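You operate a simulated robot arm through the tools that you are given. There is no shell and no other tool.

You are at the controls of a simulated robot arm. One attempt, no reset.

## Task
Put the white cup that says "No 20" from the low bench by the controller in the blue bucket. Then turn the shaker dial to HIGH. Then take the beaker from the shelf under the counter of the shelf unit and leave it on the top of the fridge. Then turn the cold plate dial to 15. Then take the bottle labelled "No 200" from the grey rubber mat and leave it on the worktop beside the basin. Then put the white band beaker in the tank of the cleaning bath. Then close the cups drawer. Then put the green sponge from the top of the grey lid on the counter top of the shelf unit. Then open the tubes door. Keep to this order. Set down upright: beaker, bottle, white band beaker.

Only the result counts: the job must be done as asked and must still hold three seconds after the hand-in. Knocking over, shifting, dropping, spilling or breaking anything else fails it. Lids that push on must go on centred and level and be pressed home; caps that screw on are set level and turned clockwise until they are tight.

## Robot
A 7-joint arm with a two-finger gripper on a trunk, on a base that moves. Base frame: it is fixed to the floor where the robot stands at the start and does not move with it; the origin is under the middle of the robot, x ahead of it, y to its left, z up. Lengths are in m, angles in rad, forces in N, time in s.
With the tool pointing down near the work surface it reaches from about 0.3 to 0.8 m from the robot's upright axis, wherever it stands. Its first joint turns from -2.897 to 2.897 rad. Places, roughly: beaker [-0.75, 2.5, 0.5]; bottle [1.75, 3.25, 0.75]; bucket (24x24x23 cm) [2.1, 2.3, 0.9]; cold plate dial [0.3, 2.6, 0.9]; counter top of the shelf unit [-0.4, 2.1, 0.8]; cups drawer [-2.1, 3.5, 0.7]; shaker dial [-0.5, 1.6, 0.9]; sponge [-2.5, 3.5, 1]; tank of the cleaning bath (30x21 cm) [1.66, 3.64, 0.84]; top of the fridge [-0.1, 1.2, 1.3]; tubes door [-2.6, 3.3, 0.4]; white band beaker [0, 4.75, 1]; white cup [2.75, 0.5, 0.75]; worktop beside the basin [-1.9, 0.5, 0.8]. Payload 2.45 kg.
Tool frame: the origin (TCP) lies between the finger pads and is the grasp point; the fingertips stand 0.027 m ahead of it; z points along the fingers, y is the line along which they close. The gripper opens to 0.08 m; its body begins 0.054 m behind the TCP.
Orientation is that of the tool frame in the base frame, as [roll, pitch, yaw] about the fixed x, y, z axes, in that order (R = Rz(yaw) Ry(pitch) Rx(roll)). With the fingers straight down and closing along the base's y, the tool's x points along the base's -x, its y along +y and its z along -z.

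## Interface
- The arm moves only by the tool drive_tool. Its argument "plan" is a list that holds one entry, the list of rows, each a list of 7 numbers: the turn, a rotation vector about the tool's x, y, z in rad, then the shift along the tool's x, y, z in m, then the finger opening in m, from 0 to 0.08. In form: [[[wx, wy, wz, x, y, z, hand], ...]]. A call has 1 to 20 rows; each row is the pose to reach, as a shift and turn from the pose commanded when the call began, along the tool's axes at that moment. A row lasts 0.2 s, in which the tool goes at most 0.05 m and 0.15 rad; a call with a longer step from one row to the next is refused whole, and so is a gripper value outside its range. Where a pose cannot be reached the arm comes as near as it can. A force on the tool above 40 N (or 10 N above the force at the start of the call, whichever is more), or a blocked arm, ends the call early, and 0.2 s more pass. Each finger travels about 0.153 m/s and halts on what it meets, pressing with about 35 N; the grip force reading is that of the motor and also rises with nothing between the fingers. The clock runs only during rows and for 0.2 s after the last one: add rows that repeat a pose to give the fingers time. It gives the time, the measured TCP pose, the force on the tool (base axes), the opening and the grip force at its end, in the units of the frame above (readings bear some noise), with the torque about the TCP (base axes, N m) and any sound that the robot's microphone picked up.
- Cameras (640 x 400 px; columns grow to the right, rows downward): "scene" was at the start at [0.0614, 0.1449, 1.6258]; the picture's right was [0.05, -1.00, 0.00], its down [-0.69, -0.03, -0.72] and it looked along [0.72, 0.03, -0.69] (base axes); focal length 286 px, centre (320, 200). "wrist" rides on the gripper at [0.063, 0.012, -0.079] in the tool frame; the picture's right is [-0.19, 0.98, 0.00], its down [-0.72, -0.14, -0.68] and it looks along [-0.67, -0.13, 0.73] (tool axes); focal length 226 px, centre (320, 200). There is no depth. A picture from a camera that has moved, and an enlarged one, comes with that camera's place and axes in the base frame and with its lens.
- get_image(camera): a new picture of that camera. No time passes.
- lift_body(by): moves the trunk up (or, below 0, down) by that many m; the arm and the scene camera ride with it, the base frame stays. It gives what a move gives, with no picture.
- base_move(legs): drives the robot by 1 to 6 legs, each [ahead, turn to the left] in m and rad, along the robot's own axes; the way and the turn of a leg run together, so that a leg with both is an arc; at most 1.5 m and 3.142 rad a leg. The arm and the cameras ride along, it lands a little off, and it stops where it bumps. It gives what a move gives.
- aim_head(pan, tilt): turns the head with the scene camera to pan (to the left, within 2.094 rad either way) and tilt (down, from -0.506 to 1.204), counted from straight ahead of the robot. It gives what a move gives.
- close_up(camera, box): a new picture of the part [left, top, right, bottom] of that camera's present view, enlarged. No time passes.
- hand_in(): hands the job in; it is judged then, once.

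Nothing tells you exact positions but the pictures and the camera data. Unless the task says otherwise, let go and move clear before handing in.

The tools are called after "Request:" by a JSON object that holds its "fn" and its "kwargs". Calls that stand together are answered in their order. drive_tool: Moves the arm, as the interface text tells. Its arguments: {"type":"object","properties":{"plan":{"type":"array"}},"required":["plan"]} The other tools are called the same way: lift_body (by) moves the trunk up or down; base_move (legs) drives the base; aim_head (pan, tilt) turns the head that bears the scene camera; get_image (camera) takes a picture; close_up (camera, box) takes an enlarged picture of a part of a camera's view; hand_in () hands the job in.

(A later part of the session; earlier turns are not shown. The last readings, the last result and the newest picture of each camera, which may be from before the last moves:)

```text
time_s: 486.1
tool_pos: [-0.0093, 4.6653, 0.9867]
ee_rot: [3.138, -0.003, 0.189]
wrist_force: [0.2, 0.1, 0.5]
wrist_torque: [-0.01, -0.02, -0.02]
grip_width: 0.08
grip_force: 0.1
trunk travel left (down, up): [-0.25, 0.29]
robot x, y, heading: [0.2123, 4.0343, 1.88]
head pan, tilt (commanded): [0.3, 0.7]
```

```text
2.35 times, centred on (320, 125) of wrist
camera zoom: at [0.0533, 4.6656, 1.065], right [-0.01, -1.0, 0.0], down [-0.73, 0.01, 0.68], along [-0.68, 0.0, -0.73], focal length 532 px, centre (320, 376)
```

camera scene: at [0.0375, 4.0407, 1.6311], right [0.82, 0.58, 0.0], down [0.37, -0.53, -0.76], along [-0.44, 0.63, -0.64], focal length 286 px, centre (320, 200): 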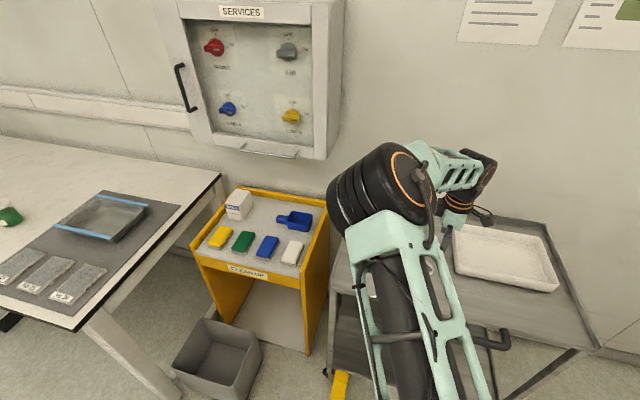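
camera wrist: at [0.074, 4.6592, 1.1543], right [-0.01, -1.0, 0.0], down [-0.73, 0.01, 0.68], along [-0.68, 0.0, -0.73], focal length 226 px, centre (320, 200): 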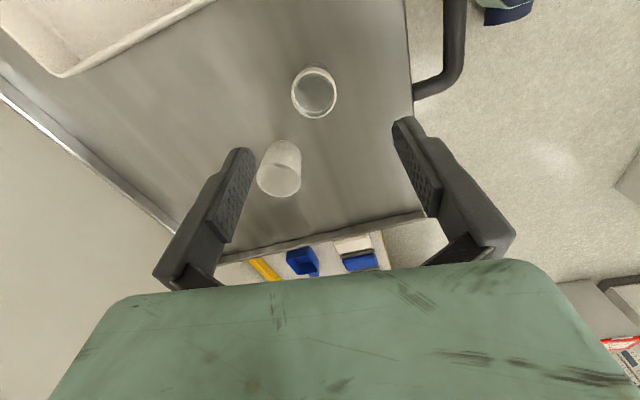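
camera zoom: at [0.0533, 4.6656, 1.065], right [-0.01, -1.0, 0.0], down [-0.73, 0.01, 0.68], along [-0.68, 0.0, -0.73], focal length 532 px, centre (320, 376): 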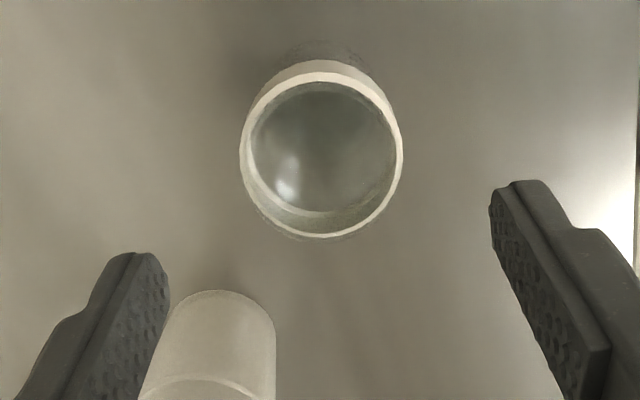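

Request:
{"fn": "drive_tool", "kwargs": {"plan": [[[0, 0, 0, 0.004, 0.0005, 0.015, 0.08], [0, 0, 0, 0.004, 0.0005, 0.03, 0.08], [0, 0, 0, 0.004, 0.0005, 0.03, 0.08]]]}}

Request:
{"fn": "close_up", "kwargs": {"camera": "wrist", "box": [230, 60, 410, 230]}}

```text
time_s: 486.9
tool_pos: [-0.0049, 4.6671, 0.9572]
ee_rot: [3.138, -0.002, 0.189]
wrist_force: [-0.4, -1.1, 1.4]
wrist_torque: [0.0, -0.03, 0.01]
grip_width: 0.08
grip_force: 0.0
trunk travel left (down, up): [-0.25, 0.29]
robot x, y, heading: [0.2139, 4.03, 1.881]
head pan, tilt (commanded): [0.3, 0.7]
```

```text
2.35 times, centred on (320, 145) of wrist
camera zoom: at [0.0576, 4.6666, 1.0352], right [-0.01, -1.0, 0.0], down [-0.73, 0.01, 0.68], along [-0.68, 0.0, -0.73], focal length 532 px, centre (320, 329)
```

zoom: 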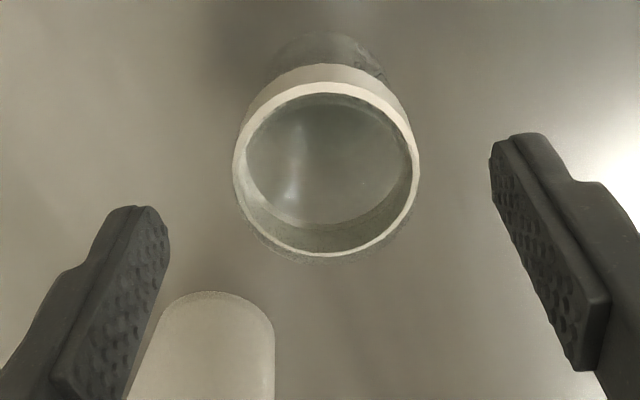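

The rim is at z≈0.91, diameter ≈47 mm, and centred within 2 mm. I descend and grip the white band.

Request:
{"fn": "drive_tool", "kwargs": {"plan": [[[0, 0, 0, 0.002, 0.0018, 0.015, 0.08], [0, 0, 0, 0.002, 0.0018, 0.03, 0.08], [0, 0, 0, 0.002, 0.0018, 0.045, 0.08], [0, 0, 0, 0.002, 0.0018, 0.055, 0.08], [0, 0, 0, 0.002, 0.0018, 0.055, 0.065], [0, 0, 0, 0.002, 0.0018, 0.055, 0.045], [0, 0, 0, 0.002, 0.0018, 0.055, 0.03], [0, 0, 0, 0.002, 0.0018, 0.055, 0.03]]]}}

Request:
{"fn": "get_image", "kwargs": {"camera": "wrist"}}

```text
time_s: 488.6
tool_pos: [-0.0037, 4.6652, 0.9013]
ee_rot: [3.138, -0.004, 0.189]
wrist_force: [1.0, -0.2, -0.5]
wrist_torque: [-0.01, 0.0, 0.02]
grip_width: 0.0431
grip_force: 35.5
trunk travel left (down, up): [-0.25, 0.29]
robot x, y, heading: [0.2126, 4.0329, 1.881]
head pan, tilt (commanded): [0.3, 0.7]
```

```text
taken
camera wrist: at [0.0598, 4.6649, 0.9804], right [-0.01, -1.0, 0.0], down [-0.73, 0.01, 0.68], along [-0.68, 0.0, -0.73], focal length 226 px, centre (320, 200)
```

wrist: 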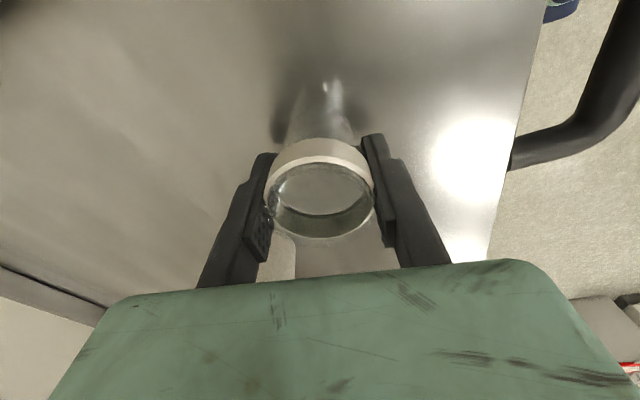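

Request:
{"fn": "drive_tool", "kwargs": {"plan": [[[0, 0, 0, 0, 0, -0.01, 0.03], [0, 0, 0, 0, 0, -0.025, 0.03], [0, 0, 0, 0, 0, -0.045, 0.03], [0, 0, 0, 0, 0, -0.08, 0.03], [0, 0, 0, 0, 0, -0.12, 0.03], [0, 0, 0, 0, 0, -0.16, 0.03], [0, 0, 0, 0, 0, -0.2, 0.03], [0, 0, 0, 0, 0, -0.24, 0.03], [0, 0, 0, 0, 0, -0.26, 0.03], [0, 0, 0, 0, 0, -0.26, 0.03]]]}}

Request:
{"fn": "get_image", "kwargs": {"camera": "wrist"}}

```text
time_s: 490.9
tool_pos: [-0.0052, 4.6667, 1.1597]
ee_rot: [3.137, -0.004, 0.188]
wrist_force: [1.0, -0.9, 0.1]
wrist_torque: [-0.03, -0.04, -0.01]
grip_width: 0.0416
grip_force: 34.6
trunk travel left (down, up): [-0.25, 0.29]
robot x, y, heading: [0.2156, 4.0315, 1.884]
head pan, tilt (commanded): [0.3, 0.7]
```

```text
taken
camera wrist: at [0.0581, 4.6663, 1.2387], right [-0.01, -1.0, 0.0], down [-0.73, 0.01, 0.68], along [-0.68, 0.0, -0.73], focal length 226 px, centre (320, 200)
```

wrist: 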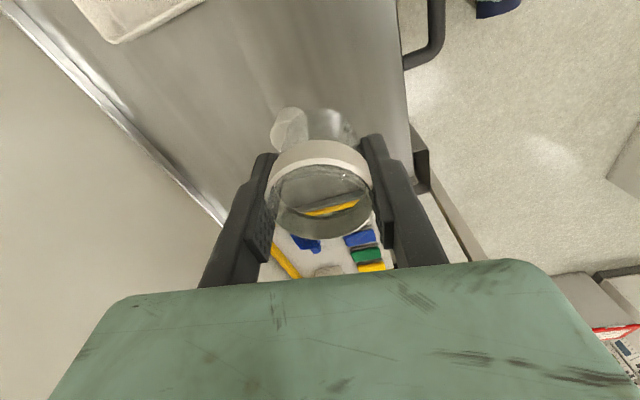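

The white band beaker is lifted. I retract and drive to the cleaning bath.

Request:
{"fn": "drive_tool", "kwargs": {"plan": [[[0, 0, 0, 0, 0.04, 0, 0.03], [0, 0, 0, 0, 0.08, 0, 0.03], [0, 0, 0, 0, 0.12, 0, 0.03], [0, 0, 0, 0, 0.16, 0, 0.03], [0, 0, 0, 0.02, 0.17, 0, 0.03], [0, 0, 0, 0.02, 0.17, 0, 0.03]]]}}

Request:
{"fn": "base_move", "kwargs": {"legs": [[0, -2.55], [0.95, 0], [0, 1.03]]}}

Request:
{"fn": "aim_head", "kwargs": {"pan": 0.3, "tilt": 0.8}}

Request:
{"fn": "get_image", "kwargs": {"camera": "scene"}}

Request:
{"fn": "get_image", "kwargs": {"camera": "wrist"}}

```text
time_s: 492.2
tool_pos: [0.0468, 4.502, 1.1624]
ee_rot: [3.139, -0.003, 0.187]
wrist_force: [0.3, -0.3, -0.7]
wrist_torque: [0.0, 0.02, -0.02]
grip_width: 0.0419
grip_force: 35.0
trunk travel left (down, up): [-0.25, 0.29]
robot x, y, heading: [0.2166, 4.0317, 1.881]
head pan, tilt (commanded): [0.3, 0.7]
```

```text
time_s: 497.7
tool_pos: [0.6921, 3.88, 1.1613]
ee_rot: [3.137, -0.001, -2.031]
wrist_force: [0.2, 1.2, -0.3]
wrist_torque: [-0.03, 0.0, -0.05]
grip_width: 0.0419
grip_force: 34.4
trunk travel left (down, up): [-0.25, 0.29]
robot x, y, heading: [0.2154, 4.0366, -0.294]
head pan, tilt (commanded): [0.3, 0.7]
stopped in leg 1: the robot was blocked; the commanded pose is now the measured one
```

```text
time_s: 498.4
tool_pos: [0.6917, 3.8797, 1.1619]
ee_rot: [3.137, -0.002, -2.031]
wrist_force: [0.0, -0.3, -0.3]
wrist_torque: [0.02, 0.01, -0.04]
grip_width: 0.0418
grip_force: 34.9
trunk travel left (down, up): [-0.25, 0.29]
robot x, y, heading: [0.2156, 4.0332, -0.297]
head pan, tilt (commanded): [0.3, 0.799]
```

```text
taken
camera scene: at [0.3178, 4.1729, 1.6229], right [0.01, -1.0, 0.0], down [-0.72, -0.01, -0.7], along [0.7, 0.01, -0.72], focal length 286 px, centre (320, 200)
```

scene: 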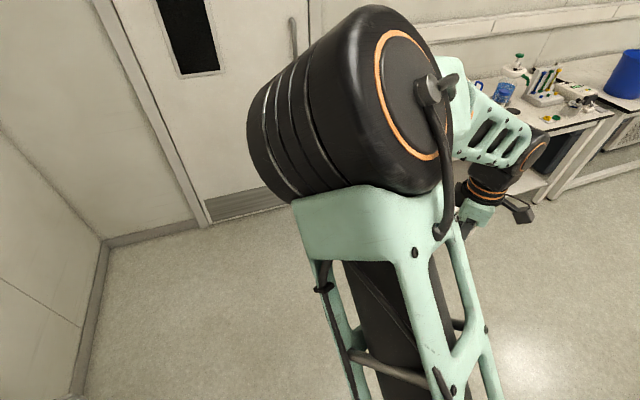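

```text
taken
camera wrist: at [0.6517, 3.8291, 1.24], right [-0.79, 0.61, 0.0], down [0.45, 0.58, 0.68], along [0.41, 0.54, -0.73], focal length 226 px, centre (320, 200)
```

wrist: 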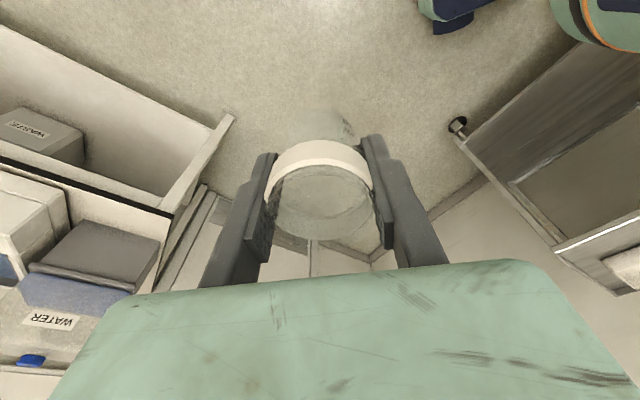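

The base bumped while turning. I look at what is behind-left before moving on.

Request:
{"fn": "aim_head", "kwargs": {"pan": 2.09, "tilt": 0.9}}

Request:
{"fn": "get_image", "kwargs": {"camera": "scene"}}

```text
time_s: 500.2
tool_pos: [0.6918, 3.8809, 1.1613]
ee_rot: [3.136, -0.002, -2.032]
wrist_force: [0.6, -0.1, 0.3]
wrist_torque: [-0.01, 0.0, 0.0]
grip_width: 0.0417
grip_force: 34.9
trunk travel left (down, up): [-0.25, 0.29]
robot x, y, heading: [0.2138, 4.0273, -0.294]
head pan, tilt (commanded): [2.089, 0.901]
```

```text
taken
camera scene: at [0.2205, 4.2461, 1.615], right [0.97, 0.22, 0.0], down [0.17, -0.76, -0.62], along [-0.14, 0.61, -0.78], focal length 286 px, centre (320, 200)
```

scene: 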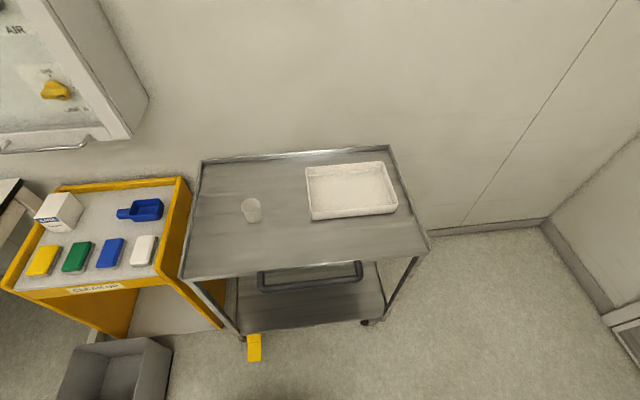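

Request:
{"fn": "aim_head", "kwargs": {"pan": 2.09, "tilt": 1.2}}

Request:
{"fn": "get_image", "kwargs": {"camera": "scene"}}

Request:
{"fn": "aim_head", "kwargs": {"pan": -2.09, "tilt": 1.1}}

Request:
{"fn": "get_image", "kwargs": {"camera": "scene"}}

```text
time_s: 501.0
tool_pos: [0.692, 3.8803, 1.1613]
ee_rot: [3.136, -0.002, -2.032]
wrist_force: [-0.6, -0.5, -1.4]
wrist_torque: [-0.02, 0.03, 0.02]
grip_width: 0.042
grip_force: 35.4
trunk travel left (down, up): [-0.25, 0.29]
robot x, y, heading: [0.2189, 4.0297, -0.291]
head pan, tilt (commanded): [2.089, 1.201]
```

```text
taken
camera scene: at [0.2248, 4.2271, 1.5952], right [0.97, 0.22, 0.0], down [0.21, -0.91, -0.36], along [-0.08, 0.35, -0.93], focal length 286 px, centre (320, 200)
```

scene: 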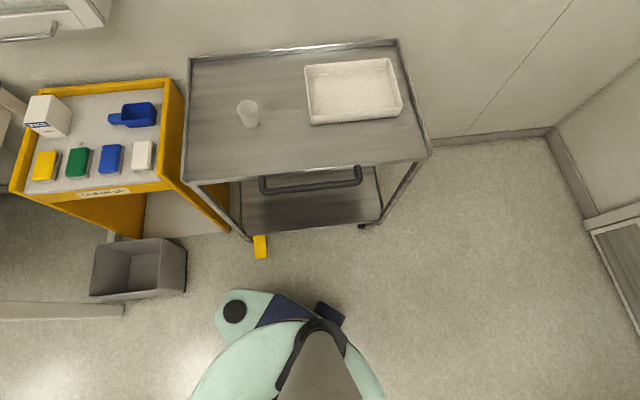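

```text
time_s: 504.4
tool_pos: [0.692, 3.879, 1.1621]
ee_rot: [3.136, -0.003, -2.032]
wrist_force: [-0.7, 0.0, -1.3]
wrist_torque: [0.01, -0.02, -0.02]
grip_width: 0.0415
grip_force: 35.0
trunk travel left (down, up): [-0.25, 0.29]
robot x, y, heading: [0.216, 4.0322, -0.294]
head pan, tilt (commanded): [-2.089, 1.1]
```

```text
taken
camera scene: at [0.1915, 4.1291, 1.6011], right [-0.69, 0.73, 0.0], down [0.65, 0.61, -0.45], along [-0.33, -0.31, -0.89], focal length 286 px, centre (320, 200)
```

scene: 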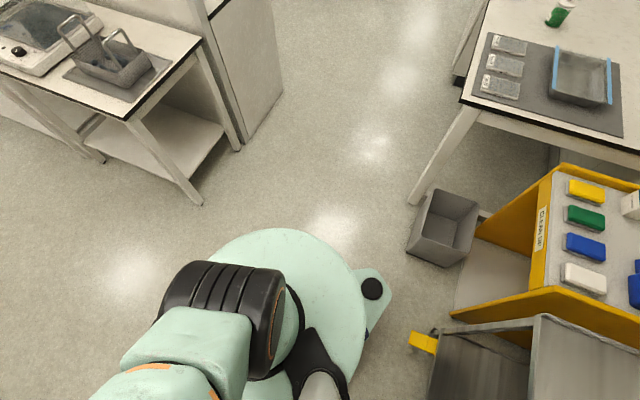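

Only the rear foot met the trolley's brake pedal; nothing has shifted. I drive forward away from it and go to the cleaning bath.

Request:
{"fn": "base_move", "kwargs": {"legs": [[0.5, 0], [0, -0.69], [0.55, 0], [0, 1.347]]}}

Request:
{"fn": "aim_head", "kwargs": {"pan": 0.5, "tilt": 0.8}}

Request:
{"fn": "get_image", "kwargs": {"camera": "scene"}}

Request:
{"fn": "get_image", "kwargs": {"camera": "wrist"}}

```text
time_s: 505.2
tool_pos: [0.7029, 3.8772, 1.1614]
ee_rot: [3.136, -0.001, -2.034]
wrist_force: [-0.3, -0.4, -0.1]
wrist_torque: [-0.03, 0.0, 0.02]
grip_width: 0.0416
grip_force: 34.9
trunk travel left (down, up): [-0.25, 0.29]
robot x, y, heading: [0.2277, 4.0284, -0.295]
head pan, tilt (commanded): [-2.089, 1.1]
stopped in leg 1: the robot was blocked; the commanded pose is now the measured one
```

```text
time_s: 507.6
tool_pos: [0.7013, 3.8762, 1.1608]
ee_rot: [3.136, 0.0, -2.032]
wrist_force: [-0.7, 0.2, -1.0]
wrist_torque: [-0.01, 0.02, 0.02]
grip_width: 0.0417
grip_force: 35.1
trunk travel left (down, up): [-0.25, 0.29]
robot x, y, heading: [0.2252, 4.0252, -0.298]
head pan, tilt (commanded): [0.499, 0.799]
```

```text
taken
camera scene: at [0.3266, 4.1857, 1.6228], right [0.2, -0.98, 0.0], down [-0.7, -0.14, -0.7], along [0.68, 0.14, -0.72], focal length 286 px, centre (320, 200)
```

scene: 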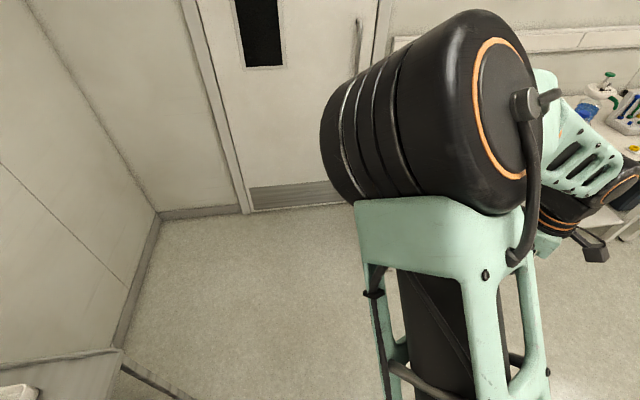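

```text
taken
camera wrist: at [0.6614, 3.8258, 1.2401], right [-0.79, 0.61, 0.0], down [0.45, 0.58, 0.68], along [0.41, 0.54, -0.73], focal length 226 px, centre (320, 200)
```

wrist: 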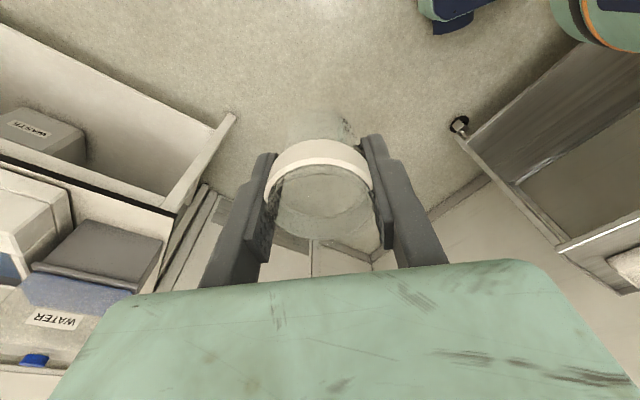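

Request:
{"fn": "base_move", "kwargs": {"legs": [[0, 0.25]]}}

Request:
{"fn": "base_move", "kwargs": {"legs": [[0.15, 0]]}}

```text
time_s: 508.8
tool_pos: [0.7253, 4.0022, 1.163]
ee_rot: [3.137, -0.002, -1.779]
wrist_force: [0.3, -0.1, -0.3]
wrist_torque: [-0.01, -0.03, -0.01]
grip_width: 0.0416
grip_force: 35.5
trunk travel left (down, up): [-0.25, 0.29]
robot x, y, heading: [0.2281, 4.0315, -0.039]
head pan, tilt (commanded): [0.499, 0.799]
```

```text
time_s: 510.2
tool_pos: [0.874, 3.9949, 1.1614]
ee_rot: [3.137, -0.002, -1.78]
wrist_force: [-0.1, 0.4, -0.5]
wrist_torque: [0.03, 0.02, -0.02]
grip_width: 0.0413
grip_force: 34.9
trunk travel left (down, up): [-0.25, 0.29]
robot x, y, heading: [0.3745, 4.0226, -0.038]
head pan, tilt (commanded): [0.499, 0.799]
```

Request:
{"fn": "base_move", "kwargs": {"legs": [[0.22, 0], [0, -0.95], [0.68, 0], [0, 1.35]]}}

Request:
{"fn": "aim_head", "kwargs": {"pan": 0.4, "tilt": 0.8}}

Request:
{"fn": "get_image", "kwargs": {"camera": "scene"}}

Request:
{"fn": "get_image", "kwargs": {"camera": "wrist"}}

```text
time_s: 521.1
tool_pos: [1.4362, 3.6337, 1.1622]
ee_rot: [3.137, -0.002, -1.364]
wrist_force: [0.1, 0.1, -0.5]
wrist_torque: [-0.03, 0.01, 0.0]
grip_width: 0.0418
grip_force: 35.1
trunk travel left (down, up): [-0.25, 0.29]
robot x, y, heading: [0.9695, 3.4593, 0.372]
head pan, tilt (commanded): [0.499, 0.799]
```

```text
time_s: 521.8
tool_pos: [1.4356, 3.633, 1.1608]
ee_rot: [3.136, -0.003, -1.364]
wrist_force: [0.5, -0.4, -0.5]
wrist_torque: [0.02, -0.01, 0.0]
grip_width: 0.0415
grip_force: 35.5
trunk travel left (down, up): [-0.25, 0.29]
robot x, y, heading: [0.969, 3.4568, 0.375]
head pan, tilt (commanded): [0.4, 0.799]
```

```text
taken
camera scene: at [0.9553, 3.6376, 1.6228], right [0.7, -0.71, 0.0], down [-0.51, -0.5, -0.7], along [0.5, 0.49, -0.72], focal length 286 px, centre (320, 200)
```

scene: 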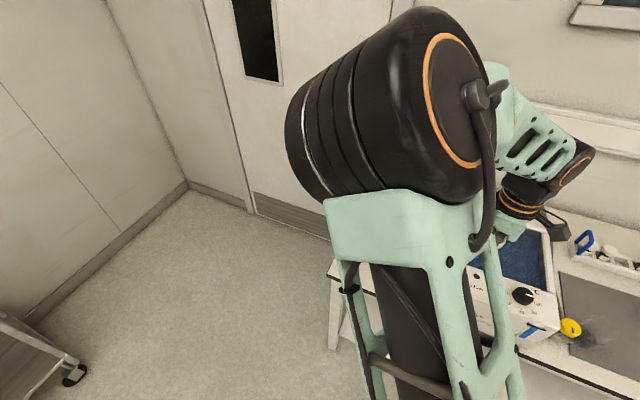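

```text
taken
camera wrist: at [1.4355, 3.5687, 1.2401], right [-1.0, -0.01, 0.0], down [-0.01, 0.73, 0.68], along [-0.01, 0.68, -0.73], focal length 226 px, centre (320, 200)
```

wrist: 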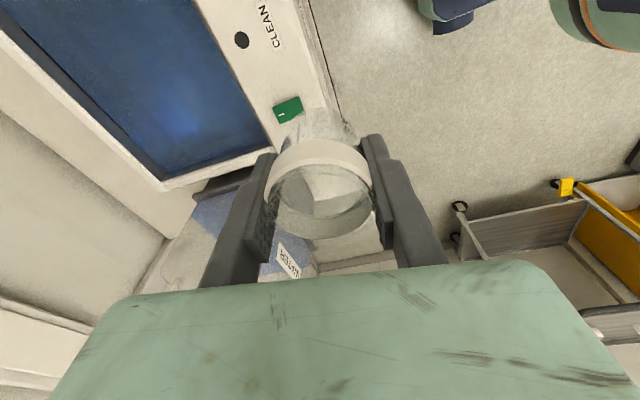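

I'm in front of the cleaning bath. I move the beaker above the tank's centre and look down.

Request:
{"fn": "drive_tool", "kwargs": {"plan": [[[0, 0, 0, 0.007, -0.04, 0, 0.03], [0, 0, 0, 0.014, -0.08, 0, 0.03], [0, 0, 0, 0.021, -0.12, 0, 0.03], [0, 0, 0, 0.028, -0.16, 0, 0.03], [0, 0, 0, 0.035, -0.2, 0, 0.03], [0, 0, 0, 0.0392, -0.221, 0, 0.03], [0, 0, 0, 0.0392, -0.221, 0, 0.03]]]}}

Request:
{"fn": "get_image", "kwargs": {"camera": "wrist"}}

Request:
{"fn": "get_image", "kwargs": {"camera": "scene"}}

```text
time_s: 523.4
tool_pos: [1.6603, 3.6404, 1.1612]
ee_rot: [3.137, -0.001, -1.363]
wrist_force: [-0.2, 0.6, -0.6]
wrist_torque: [0.01, 0.05, -0.02]
grip_width: 0.0417
grip_force: 35.3
trunk travel left (down, up): [-0.25, 0.29]
robot x, y, heading: [0.9675, 3.4551, 0.377]
head pan, tilt (commanded): [0.4, 0.799]
```

```text
taken
camera wrist: at [1.6601, 3.5765, 1.2405], right [-1.0, -0.01, 0.01], down [-0.01, 0.73, 0.68], along [-0.01, 0.68, -0.73], focal length 226 px, centre (320, 200)
```

wrist: 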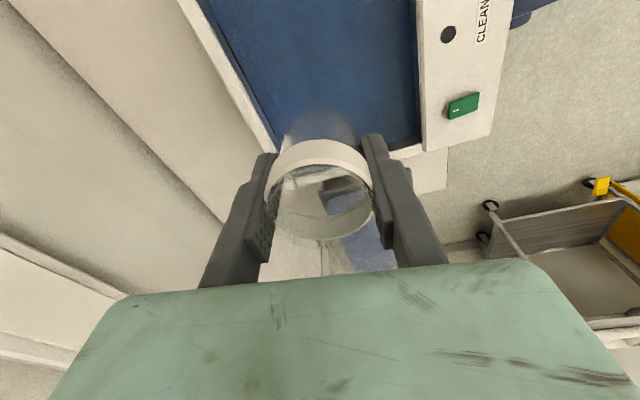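

```text
taken
camera scene: at [0.9553, 3.6375, 1.6229], right [0.7, -0.71, 0.0], down [-0.51, -0.5, -0.7], along [0.5, 0.49, -0.72], focal length 286 px, centre (320, 200)
```

scene: 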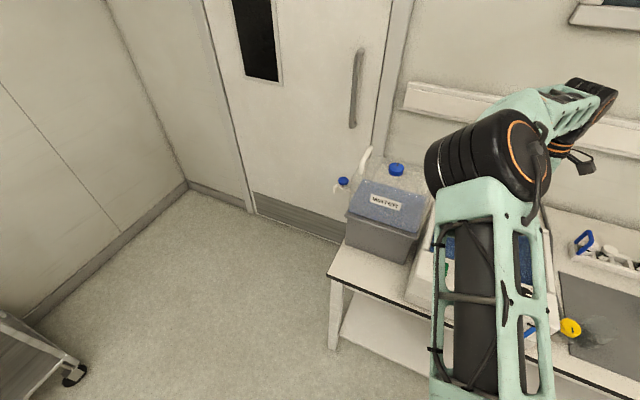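

The tank lies below, the tool only ~3 cm off its centre lengthwise. I shift and lower the beaker into it carefully.

Request:
{"fn": "drive_tool", "kwargs": {"plan": [[[0, 0, 0, 0.015, 0, 0.02, 0.03], [0, 0, 0, 0.03, 0, 0.05, 0.03], [0, 0, 0, 0.03, 0, 0.09, 0.03], [0, 0, 0, 0.03, 0, 0.13, 0.03], [0, 0, 0, 0.03, 0, 0.16, 0.03], [0, 0, 0, 0.03, 0, 0.18, 0.03], [0, 0, 0, 0.03, 0, 0.18, 0.03]]]}}

Request:
{"fn": "get_image", "kwargs": {"camera": "wrist"}}

Request:
{"fn": "get_image", "kwargs": {"camera": "scene"}}

```text
time_s: 525.0
tool_pos: [1.6662, 3.612, 0.981]
ee_rot: [3.137, -0.001, -1.363]
wrist_force: [0.6, -0.5, 0.5]
wrist_torque: [0.02, -0.02, -0.02]
grip_width: 0.0418
grip_force: 35.0
trunk travel left (down, up): [-0.25, 0.29]
robot x, y, heading: [0.9676, 3.4559, 0.376]
head pan, tilt (commanded): [0.4, 0.799]
```

```text
taken
camera wrist: at [1.6665, 3.5472, 1.0591], right [-1.0, -0.01, 0.0], down [-0.01, 0.73, 0.68], along [-0.01, 0.68, -0.73], focal length 226 px, centre (320, 200)
```

wrist: 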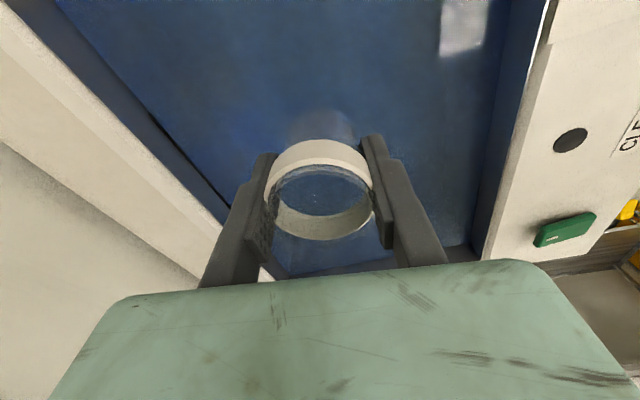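

```text
taken
camera scene: at [0.9555, 3.6376, 1.6229], right [0.7, -0.71, 0.0], down [-0.51, -0.5, -0.7], along [0.5, 0.49, -0.72], focal length 286 px, centre (320, 200)
```

scene: 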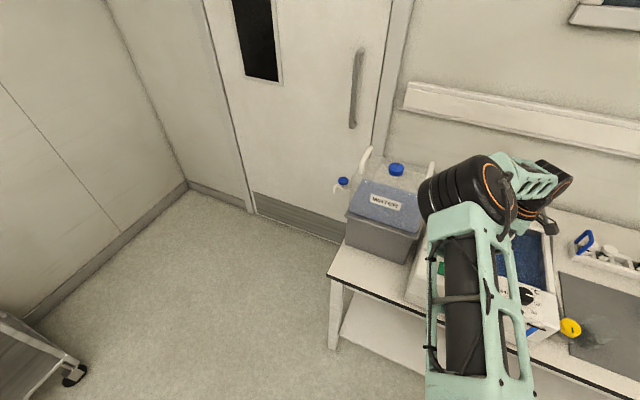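

Request:
{"fn": "drive_tool", "kwargs": {"plan": [[[0, 0, 0, 0, 0, 0.015, 0.03], [0, 0, 0, 0, 0, 0.03, 0.03], [0, 0, 0, 0, 0, 0.045, 0.03], [0, 0, 0, 0, 0, 0.055, 0.03], [0, 0, 0, 0, 0, 0.055, 0.03]]]}}

Request:
{"fn": "get_image", "kwargs": {"camera": "wrist"}}

```text
time_s: 526.1
tool_pos: [1.6648, 3.6103, 0.9263]
ee_rot: [3.136, -0.001, -1.364]
wrist_force: [-0.1, 0.0, 0.0]
wrist_torque: [0.01, 0.0, -0.02]
grip_width: 0.0413
grip_force: 34.9
trunk travel left (down, up): [-0.25, 0.29]
robot x, y, heading: [0.9704, 3.457, 0.38]
head pan, tilt (commanded): [0.4, 0.799]
```

```text
taken
camera wrist: at [1.665, 3.5458, 1.004], right [-1.0, -0.01, 0.0], down [-0.01, 0.73, 0.68], along [-0.01, 0.68, -0.73], focal length 226 px, centre (320, 200)
```

wrist: 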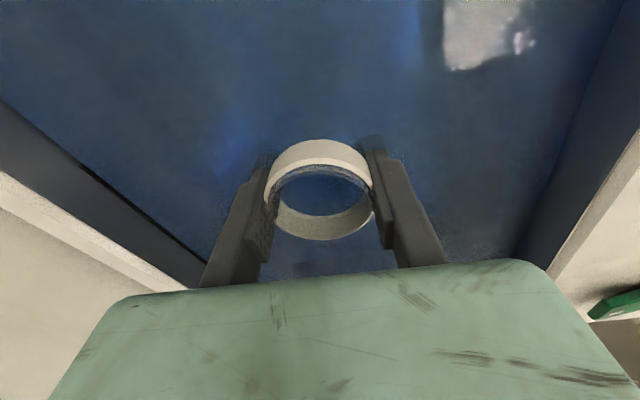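

Request:
{"fn": "drive_tool", "kwargs": {"plan": [[[0, 0, 0, 0, 0, 0.006, 0.03], [0, 0, 0, 0, 0, 0.012, 0.03], [0, 0, 0, 0, 0, 0.018, 0.03], [0, 0, 0, 0, 0, 0.018, 0.03]]]}}

Request:
{"fn": "drive_tool", "kwargs": {"plan": [[[0, 0, 0, 0, 0, 0.004, 0.03], [0, 0, 0, 0, 0, 0.008, 0.03], [0, 0, 0, 0, 0, 0.008, 0.03]]]}}

```text
time_s: 527.1
tool_pos: [1.665, 3.6089, 0.9079]
ee_rot: [3.138, -0.001, -1.363]
wrist_force: [0.1, 1.0, 0.2]
wrist_torque: [0.0, 0.01, -0.03]
grip_width: 0.0417
grip_force: 34.5
trunk travel left (down, up): [-0.25, 0.29]
robot x, y, heading: [0.9681, 3.4547, 0.376]
head pan, tilt (commanded): [0.4, 0.799]
```

```text
time_s: 528.0
tool_pos: [1.6649, 3.6093, 0.9004]
ee_rot: [3.136, -0.001, -1.362]
wrist_force: [1.0, -0.3, -0.4]
wrist_torque: [0.0, 0.0, 0.02]
grip_width: 0.0414
grip_force: 35.1
trunk travel left (down, up): [-0.25, 0.29]
robot x, y, heading: [0.968, 3.4596, 0.37]
head pan, tilt (commanded): [0.4, 0.799]
```

Request:
{"fn": "drive_tool", "kwargs": {"plan": [[[0, 0, 0, 0, 0, 0.004, 0.03], [0, 0, 0, 0, 0, 0.008, 0.03], [0, 0, 0, 0, 0, 0.008, 0.03]]]}}

Request:
{"fn": "drive_tool", "kwargs": {"plan": [[[0, 0, 0, 0, 0, 0.003, 0.03], [0, 0, 0, 0, 0, 0.006, 0.03], [0, 0, 0, 0, 0, 0.006, 0.03]]]}}

Request:
{"fn": "get_image", "kwargs": {"camera": "wrist"}}

```text
time_s: 528.8
tool_pos: [1.6638, 3.6097, 0.8912]
ee_rot: [3.135, -0.003, -1.363]
wrist_force: [-0.4, 0.0, -0.7]
wrist_torque: [0.01, -0.01, -0.01]
grip_width: 0.0415
grip_force: 35.4
trunk travel left (down, up): [-0.25, 0.29]
robot x, y, heading: [0.9685, 3.4561, 0.378]
head pan, tilt (commanded): [0.4, 0.799]
```

```text
time_s: 529.5
tool_pos: [1.6657, 3.6102, 0.8868]
ee_rot: [3.138, -0.003, -1.363]
wrist_force: [0.6, -0.3, 6.0]
wrist_torque: [0.07, -0.09, 0.01]
grip_width: 0.0418
grip_force: 35.0
trunk travel left (down, up): [-0.25, 0.29]
robot x, y, heading: [0.969, 3.4596, 0.374]
head pan, tilt (commanded): [0.4, 0.799]
```

```text
taken
camera wrist: at [1.6649, 3.5457, 0.9646], right [-1.0, -0.01, 0.0], down [-0.01, 0.73, 0.68], along [-0.01, 0.68, -0.73], focal length 226 px, centre (320, 200)
```

wrist: 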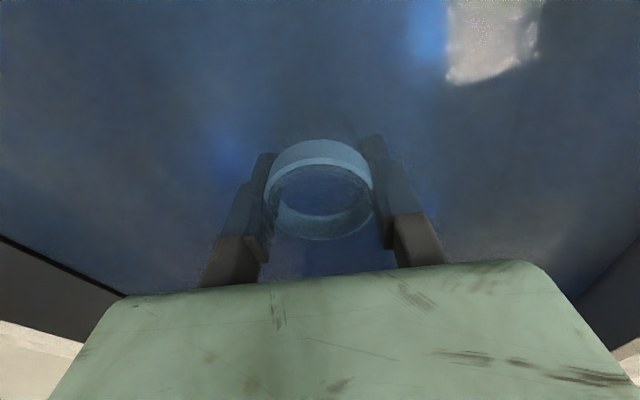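

Contact with the tank floor (6 N). I ease off slightly, open the fingers and rise.

Request:
{"fn": "drive_tool", "kwargs": {"plan": [[[0, 0, 0, 0, 0, -0.001, 0.03], [0, 0, 0, 0, 0, -0.001, 0.03], [0, 0, 0, 0, 0, -0.001, 0.045], [0, 0, 0, 0, 0, -0.001, 0.06], [0, 0, 0, 0, 0, -0.001, 0.07], [0, 0, 0, 0, 0, -0.001, 0.07]]]}}

Request:
{"fn": "get_image", "kwargs": {"camera": "wrist"}}

```text
time_s: 531.0
tool_pos: [1.6661, 3.6097, 0.887]
ee_rot: [3.136, -0.002, -1.363]
wrist_force: [-0.2, 0.5, 0.3]
wrist_torque: [0.02, -0.03, -0.01]
grip_width: 0.0701
grip_force: 0.0
trunk travel left (down, up): [-0.25, 0.29]
robot x, y, heading: [0.9678, 3.4568, 0.379]
head pan, tilt (commanded): [0.4, 0.799]
```

```text
taken
camera wrist: at [1.6653, 3.5457, 0.965], right [-1.0, -0.01, 0.0], down [-0.01, 0.73, 0.68], along [-0.01, 0.68, -0.73], focal length 226 px, centre (320, 200)
```

wrist: 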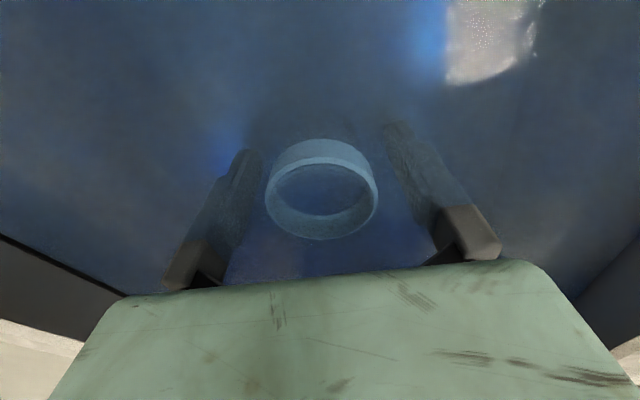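

The beaker stands in the tank, free of the fingers. I rise straight up.

Request:
{"fn": "drive_tool", "kwargs": {"plan": [[[0, 0, 0, 0, 0, -0.01, 0.07], [0, 0, 0, 0, 0, -0.025, 0.07], [0, 0, 0, 0, 0, -0.05, 0.07], [0, 0, 0, 0, 0, -0.09, 0.07], [0, 0, 0, 0, 0, -0.13, 0.07], [0, 0, 0, 0, 0, -0.17, 0.07], [0, 0, 0, 0, 0, -0.21, 0.07], [0, 0, 0, 0, 0, -0.25, 0.07], [0, 0, 0, 0, 0, -0.28, 0.07], [0, 0, 0, 0, 0, -0.28, 0.07]]]}}

Request:
{"fn": "get_image", "kwargs": {"camera": "wrist"}}

Request:
{"fn": "close_up", "kwargs": {"camera": "wrist", "box": [260, 0, 420, 120]}}

```text
time_s: 533.1
tool_pos: [1.6638, 3.6103, 1.1653]
ee_rot: [3.138, -0.003, -1.364]
wrist_force: [0.7, -0.6, 0.2]
wrist_torque: [0.01, -0.03, 0.0]
grip_width: 0.0701
grip_force: 0.1
trunk travel left (down, up): [-0.25, 0.29]
robot x, y, heading: [0.9684, 3.4594, 0.379]
head pan, tilt (commanded): [0.4, 0.799]
```

```text
taken
camera wrist: at [1.6639, 3.5461, 1.2444], right [-1.0, -0.01, 0.01], down [-0.01, 0.73, 0.68], along [-0.01, 0.68, -0.73], focal length 226 px, centre (320, 200)
```

wrist: 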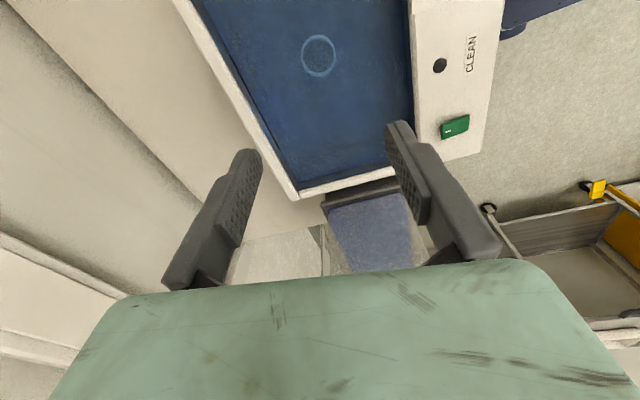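

```text
3.33 times, centred on (340, 60) of wrist
camera zoom: at [1.6639, 3.5461, 1.2444], right [-1.0, -0.01, 0.01], down [-0.01, 0.73, 0.68], along [-0.01, 0.68, -0.73], focal length 754 px, centre (253, 667)
```

zoom: 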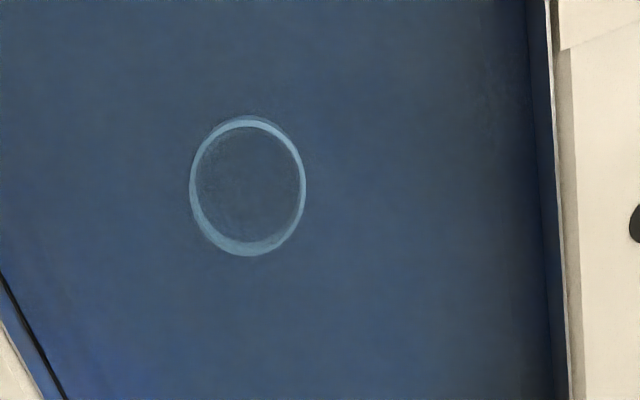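

The white band beaker stands in the tank. Next is the cups drawer; I retract the arm and drive over along the back.

Request:
{"fn": "drive_tool", "kwargs": {"plan": [[[0, 0, 0, 0, 0.04, 0, 0.05], [0, 0, 0, 0, 0.08, 0, 0.03], [0, 0, 0, 0, 0.12, 0, 0.0], [0, 0, 0, 0, 0.16, 0, 0.0], [0, 0, 0, 0, 0.2, 0, 0.0], [0, 0, 0, 0, 0.22, 0, 0.0], [0, 0, 0, 0, 0.22, 0, 0.0]]]}}

Request:
{"fn": "base_move", "kwargs": {"legs": [[-0.15, 0], [0, 1.9], [0.65, 0], [0, 1.22], [1.25, 0], [1.2, 0]]}}

Request:
{"fn": "aim_head", "kwargs": {"pan": -1.2, "tilt": 0.7}}

Request:
{"fn": "get_image", "kwargs": {"camera": "scene"}}

```text
time_s: 534.8
tool_pos: [1.4504, 3.5649, 1.1688]
ee_rot: [3.135, 0.0, -1.363]
wrist_force: [0.6, 0.8, 0.6]
wrist_torque: [0.01, -0.01, 0.01]
grip_width: 0.0002
grip_force: 30.5
trunk travel left (down, up): [-0.25, 0.29]
robot x, y, heading: [0.968, 3.4579, 0.376]
head pan, tilt (commanded): [0.4, 0.799]
```

```text
time_s: 558.6
tool_pos: [-2.3168, 2.9242, 1.1682]
ee_rot: [3.138, -0.002, 1.789]
wrist_force: [-0.4, 0.2, -0.3]
wrist_torque: [0.0, -0.01, 0.02]
grip_width: 0.0
grip_force: 28.8
trunk travel left (down, up): [-0.25, 0.29]
robot x, y, heading: [-1.8372, 3.0359, -2.756]
head pan, tilt (commanded): [0.4, 0.799]
```

```text
time_s: 560.3
tool_pos: [-2.319, 2.9248, 1.1671]
ee_rot: [3.136, -0.002, 1.79]
wrist_force: [1.1, -0.1, 0.5]
wrist_torque: [0.0, 0.0, -0.01]
grip_width: 0.0
grip_force: 29.9
trunk travel left (down, up): [-0.25, 0.29]
robot x, y, heading: [-1.8356, 3.0422, -2.751]
head pan, tilt (commanded): [-1.201, 0.7]
```

```text
taken
camera scene: at [-1.8248, 2.9771, 1.6311], right [0.73, 0.69, 0.0], down [0.44, -0.47, -0.76], along [-0.53, 0.56, -0.64], focal length 286 px, centre (320, 200)
```

scene: 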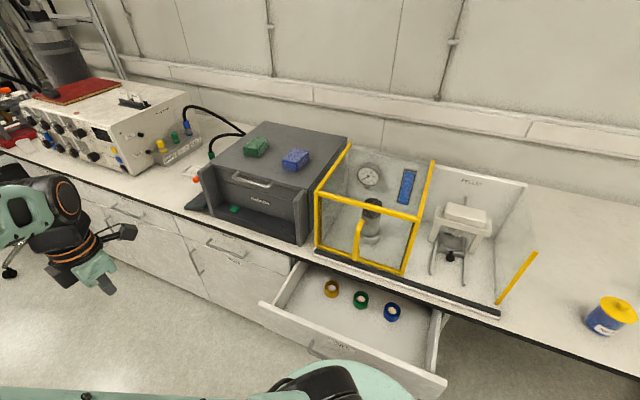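

The drawer is open by ~16 cm in front of me, front face near Y≈3.82 in room terms. I move back a little and face it.

Request:
{"fn": "base_move", "kwargs": {"legs": [[0, 0.9], [0.26, 0], [0, -2.5]]}}

Request:
{"fn": "aim_head", "kwargs": {"pan": 0.2, "tilt": 0.85}}

Request:
{"fn": "get_image", "kwargs": {"camera": "scene"}}

Request:
{"fn": "get_image", "kwargs": {"camera": "wrist"}}

```text
time_s: 563.3
tool_pos: [-2.0462, 2.5728, 1.1684]
ee_rot: [3.135, -0.002, 2.697]
wrist_force: [-0.4, 0.2, -0.4]
wrist_torque: [-0.04, -0.04, -0.02]
grip_width: 0.0002
grip_force: 30.0
trunk travel left (down, up): [-0.25, 0.29]
robot x, y, heading: [-1.8464, 3.0192, -1.971]
head pan, tilt (commanded): [-1.201, 0.7]
stopped in leg 2: the robot was blocked; the commanded pose is now the measured one
```

```text
time_s: 564.8
tool_pos: [-2.0475, 2.5724, 1.1673]
ee_rot: [3.136, -0.001, 2.698]
wrist_force: [0.1, -1.0, 1.0]
wrist_torque: [-0.01, -0.06, 0.0]
grip_width: 0.0
grip_force: 30.1
trunk travel left (down, up): [-0.25, 0.29]
robot x, y, heading: [-1.845, 3.022, -1.971]
head pan, tilt (commanded): [0.201, 0.85]
```

```text
taken
camera scene: at [-1.7237, 2.9089, 1.6188], right [-0.98, 0.2, 0.0], down [0.15, 0.74, -0.66], along [-0.13, -0.65, -0.75], focal length 286 px, centre (320, 200)
```

scene: 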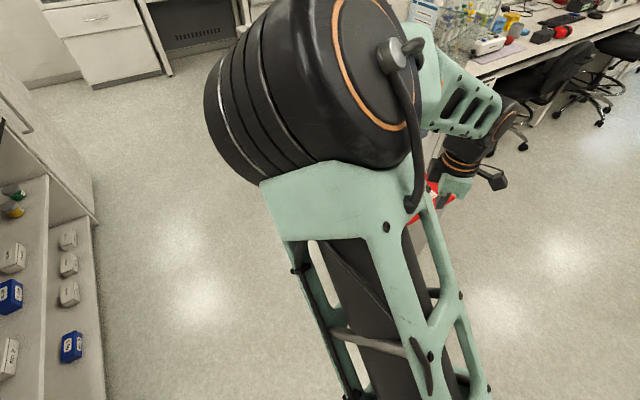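

```text
taken
camera wrist: at [-2.1013, 2.6107, 1.2461], right [0.6, 0.8, 0.0], down [0.59, -0.44, 0.68], along [0.55, -0.4, -0.73], focal length 226 px, centre (320, 200)
```

wrist: 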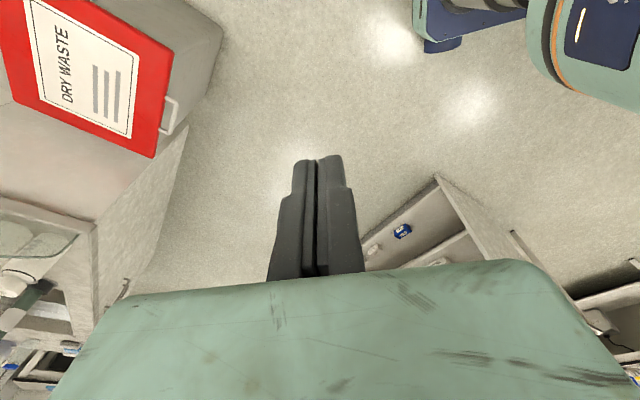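

The base's tall rear touches the drawer's right end in that pose. I turn back to the right, reverse away, and look at the drawer again.

Request:
{"fn": "base_move", "kwargs": {"legs": [[0, -1.35], [-0.28, 0]]}}

Request:
{"fn": "aim_head", "kwargs": {"pan": -0.5, "tilt": 0.8}}

Request:
{"fn": "get_image", "kwargs": {"camera": "scene"}}

Request:
{"fn": "get_image", "kwargs": {"camera": "wrist"}}

```text
time_s: 570.1
tool_pos: [-2.0562, 3.0706, 1.1678]
ee_rot: [3.136, -0.001, 1.356]
wrist_force: [0.7, 0.2, -0.2]
wrist_torque: [-0.04, 0.01, -0.04]
grip_width: 0.0002
grip_force: 29.5
trunk travel left (down, up): [-0.25, 0.29]
robot x, y, heading: [-1.5695, 2.9754, 2.969]
head pan, tilt (commanded): [0.201, 0.85]
```

```text
time_s: 571.2
tool_pos: [-2.0569, 3.0726, 1.1674]
ee_rot: [3.137, -0.002, 1.354]
wrist_force: [0.2, -0.1, -0.9]
wrist_torque: [0.0, 0.0, 0.03]
grip_width: 0.0
grip_force: 29.4
trunk travel left (down, up): [-0.25, 0.29]
robot x, y, heading: [-1.5745, 2.976, 2.972]
head pan, tilt (commanded): [-0.499, 0.799]
```

```text
taken
camera scene: at [-1.6418, 2.8848, 1.6229], right [0.62, 0.78, 0.0], down [0.56, -0.44, -0.7], along [-0.55, 0.43, -0.72], focal length 286 px, centre (320, 200)
```

scene: 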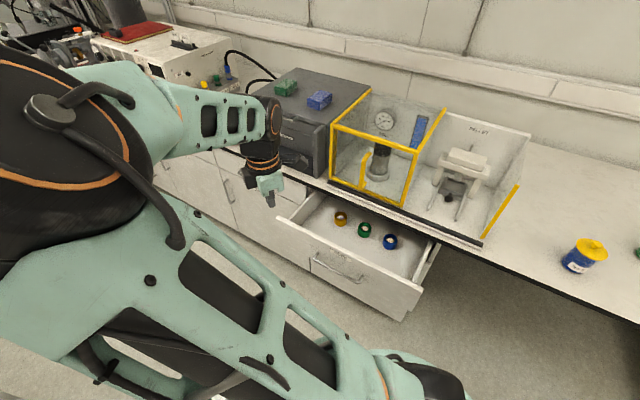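

```text
taken
camera wrist: at [-2.0324, 3.1319, 1.2461], right [0.92, -0.4, 0.0], down [-0.3, -0.67, 0.68], along [-0.27, -0.62, -0.73], focal length 226 px, centre (320, 200)
```

wrist: 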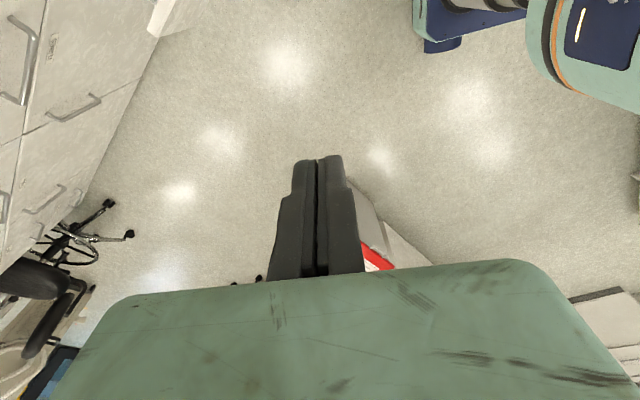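

Request:
{"fn": "close_up", "kwargs": {"camera": "scene", "box": [250, 160, 460, 330]}}

Request:
{"fn": "close_up", "kwargs": {"camera": "scene", "box": [200, 60, 460, 200]}}

```text
2.35 times, centred on (355, 245) of scene
camera zoom: at [-1.6418, 2.8848, 1.6229], right [0.62, 0.78, 0.0], down [0.56, -0.44, -0.7], along [-0.55, 0.43, -0.72], focal length 672 px, centre (238, 94)
```

zoom: 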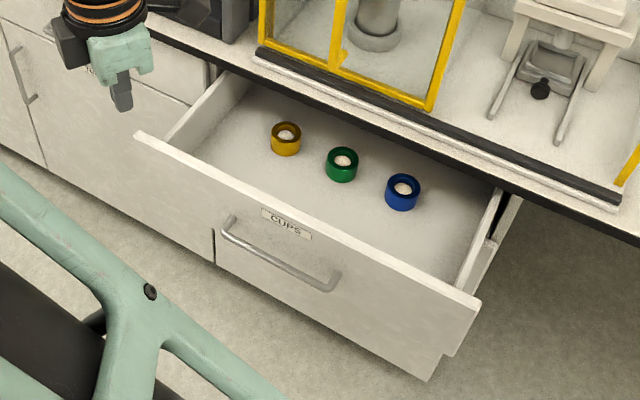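

```text
2.46 times, centred on (330, 130) of scene
camera zoom: at [-1.6418, 2.8848, 1.6229], right [0.62, 0.78, 0.0], down [0.56, -0.44, -0.7], along [-0.55, 0.43, -0.72], focal length 703 px, centre (295, 372)
```

zoom: 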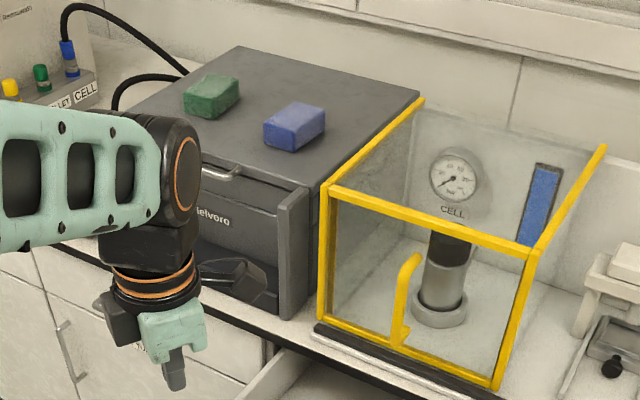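

The drawer is unmoved (front at Y≈3.82, handle at z≈0.66). I reposition squarely in front of it.

Request:
{"fn": "base_move", "kwargs": {"legs": [[0, 0.7], [0.33, 0], [0, -1.74]]}}

Request:
{"fn": "aim_head", "kwargs": {"pan": 0.3, "tilt": 0.9}}

Request:
{"fn": "get_image", "kwargs": {"camera": "scene"}}

```text
time_s: 579.7
tool_pos: [-1.9988, 3.2837, 1.1668]
ee_rot: [3.137, -0.001, 0.266]
wrist_force: [0.3, 0.3, -0.2]
wrist_torque: [0.02, -0.04, 0.01]
grip_width: 0.0
grip_force: 29.4
trunk travel left (down, up): [-0.25, 0.29]
robot x, y, heading: [-1.8602, 2.812, 1.88]
head pan, tilt (commanded): [-0.499, 0.799]
```

```text
time_s: 580.8
tool_pos: [-1.9977, 3.2836, 1.1684]
ee_rot: [3.136, -0.001, 0.265]
wrist_force: [-0.9, 0.2, -0.9]
wrist_torque: [0.05, 0.02, -0.01]
grip_width: 0.0
grip_force: 30.1
trunk travel left (down, up): [-0.25, 0.29]
robot x, y, heading: [-1.861, 2.8063, 1.876]
head pan, tilt (commanded): [0.3, 0.901]
```

```text
taken
camera scene: at [-2.0332, 2.8113, 1.6149], right [0.82, 0.57, 0.0], down [0.45, -0.64, -0.62], along [-0.35, 0.51, -0.78], focal length 286 px, centre (320, 200)
```

scene: 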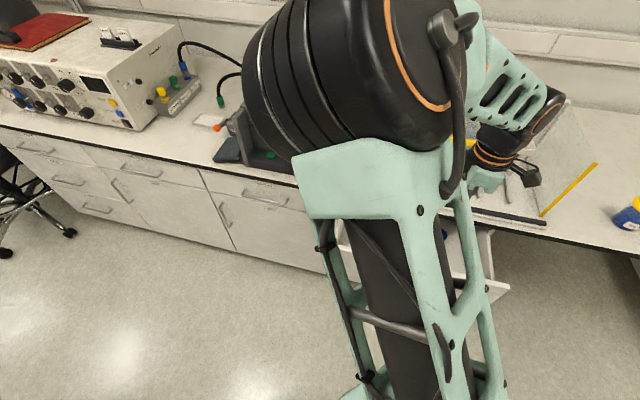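

I back up a little for room, turn the tool forward and pitch it toward horizontal.

Request:
{"fn": "base_move", "kwargs": {"legs": [[-0.17, 0.05]]}}

Request:
{"fn": "drive_tool", "kwargs": {"plan": [[[0, 0, 0.148, 0, 0, 0, 0.0], [0, 0, 0.295, 0, 0, 0, 0.0], [0, 0, 0.443, 0, 0, 0, 0.0], [0, 0, 0.59, 0, 0, 0, 0.0], [0, 0, 0.738, 0, 0, 0, 0.0], [0, 0, 0.885, 0, 0, 0, 0.0], [0, 0, 1.033, 0, 0, 0, 0.0], [0, 0, 1.18, 0, 0, 0, 0.0], [0, 0, 1.328, 0, 0, 0, 0.0], [0, 0, 1.475, 0, 0, 0, 0.0], [0, 0, 1.475, 0, 0, 0, 0.0]]]}}

Request:
{"fn": "get_image", "kwargs": {"camera": "scene"}}

Request:
{"fn": "get_image", "kwargs": {"camera": "wrist"}}

```text
time_s: 582.3
tool_pos: [-1.9662, 3.1154, 1.1678]
ee_rot: [3.136, -0.002, 0.314]
wrist_force: [-0.6, 0.1, 1.0]
wrist_torque: [0.03, -0.02, -0.02]
grip_width: 0.0001
grip_force: 29.2
trunk travel left (down, up): [-0.25, 0.29]
robot x, y, heading: [-1.8057, 2.6505, 1.935]
head pan, tilt (commanded): [0.3, 0.901]
```

```text
time_s: 584.7
tool_pos: [-1.9654, 3.1156, 1.1675]
ee_rot: [-3.139, -0.006, -1.16]
wrist_force: [-0.3, -0.3, 0.3]
wrist_torque: [0.01, -0.06, 0.01]
grip_width: 0.0001
grip_force: 29.6
trunk travel left (down, up): [-0.25, 0.29]
robot x, y, heading: [-1.804, 2.6493, 1.93]
head pan, tilt (commanded): [0.3, 0.901]
```

```text
taken
camera scene: at [-1.9769, 2.6408, 1.6149], right [0.79, 0.61, 0.0], down [0.48, -0.62, -0.62], along [-0.38, 0.49, -0.78], focal length 286 px, centre (320, 200)
```

scene: 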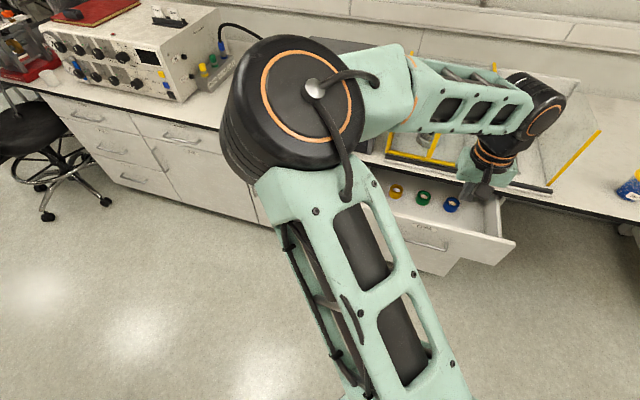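

```text
taken
camera wrist: at [-1.9541, 3.0523, 1.2462], right [-0.98, -0.21, 0.0], down [-0.16, 0.72, 0.68], along [-0.14, 0.66, -0.74], focal length 226 px, centre (320, 200)
```

wrist: 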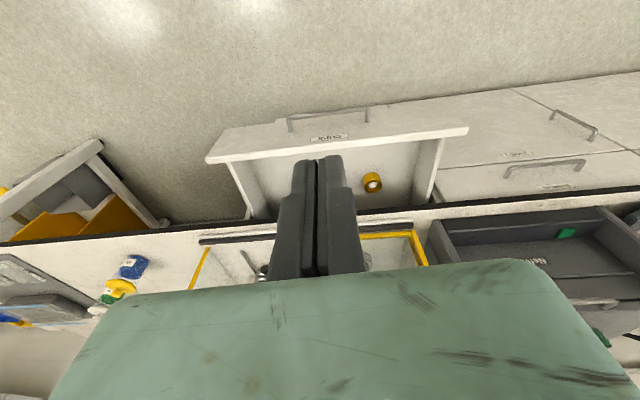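

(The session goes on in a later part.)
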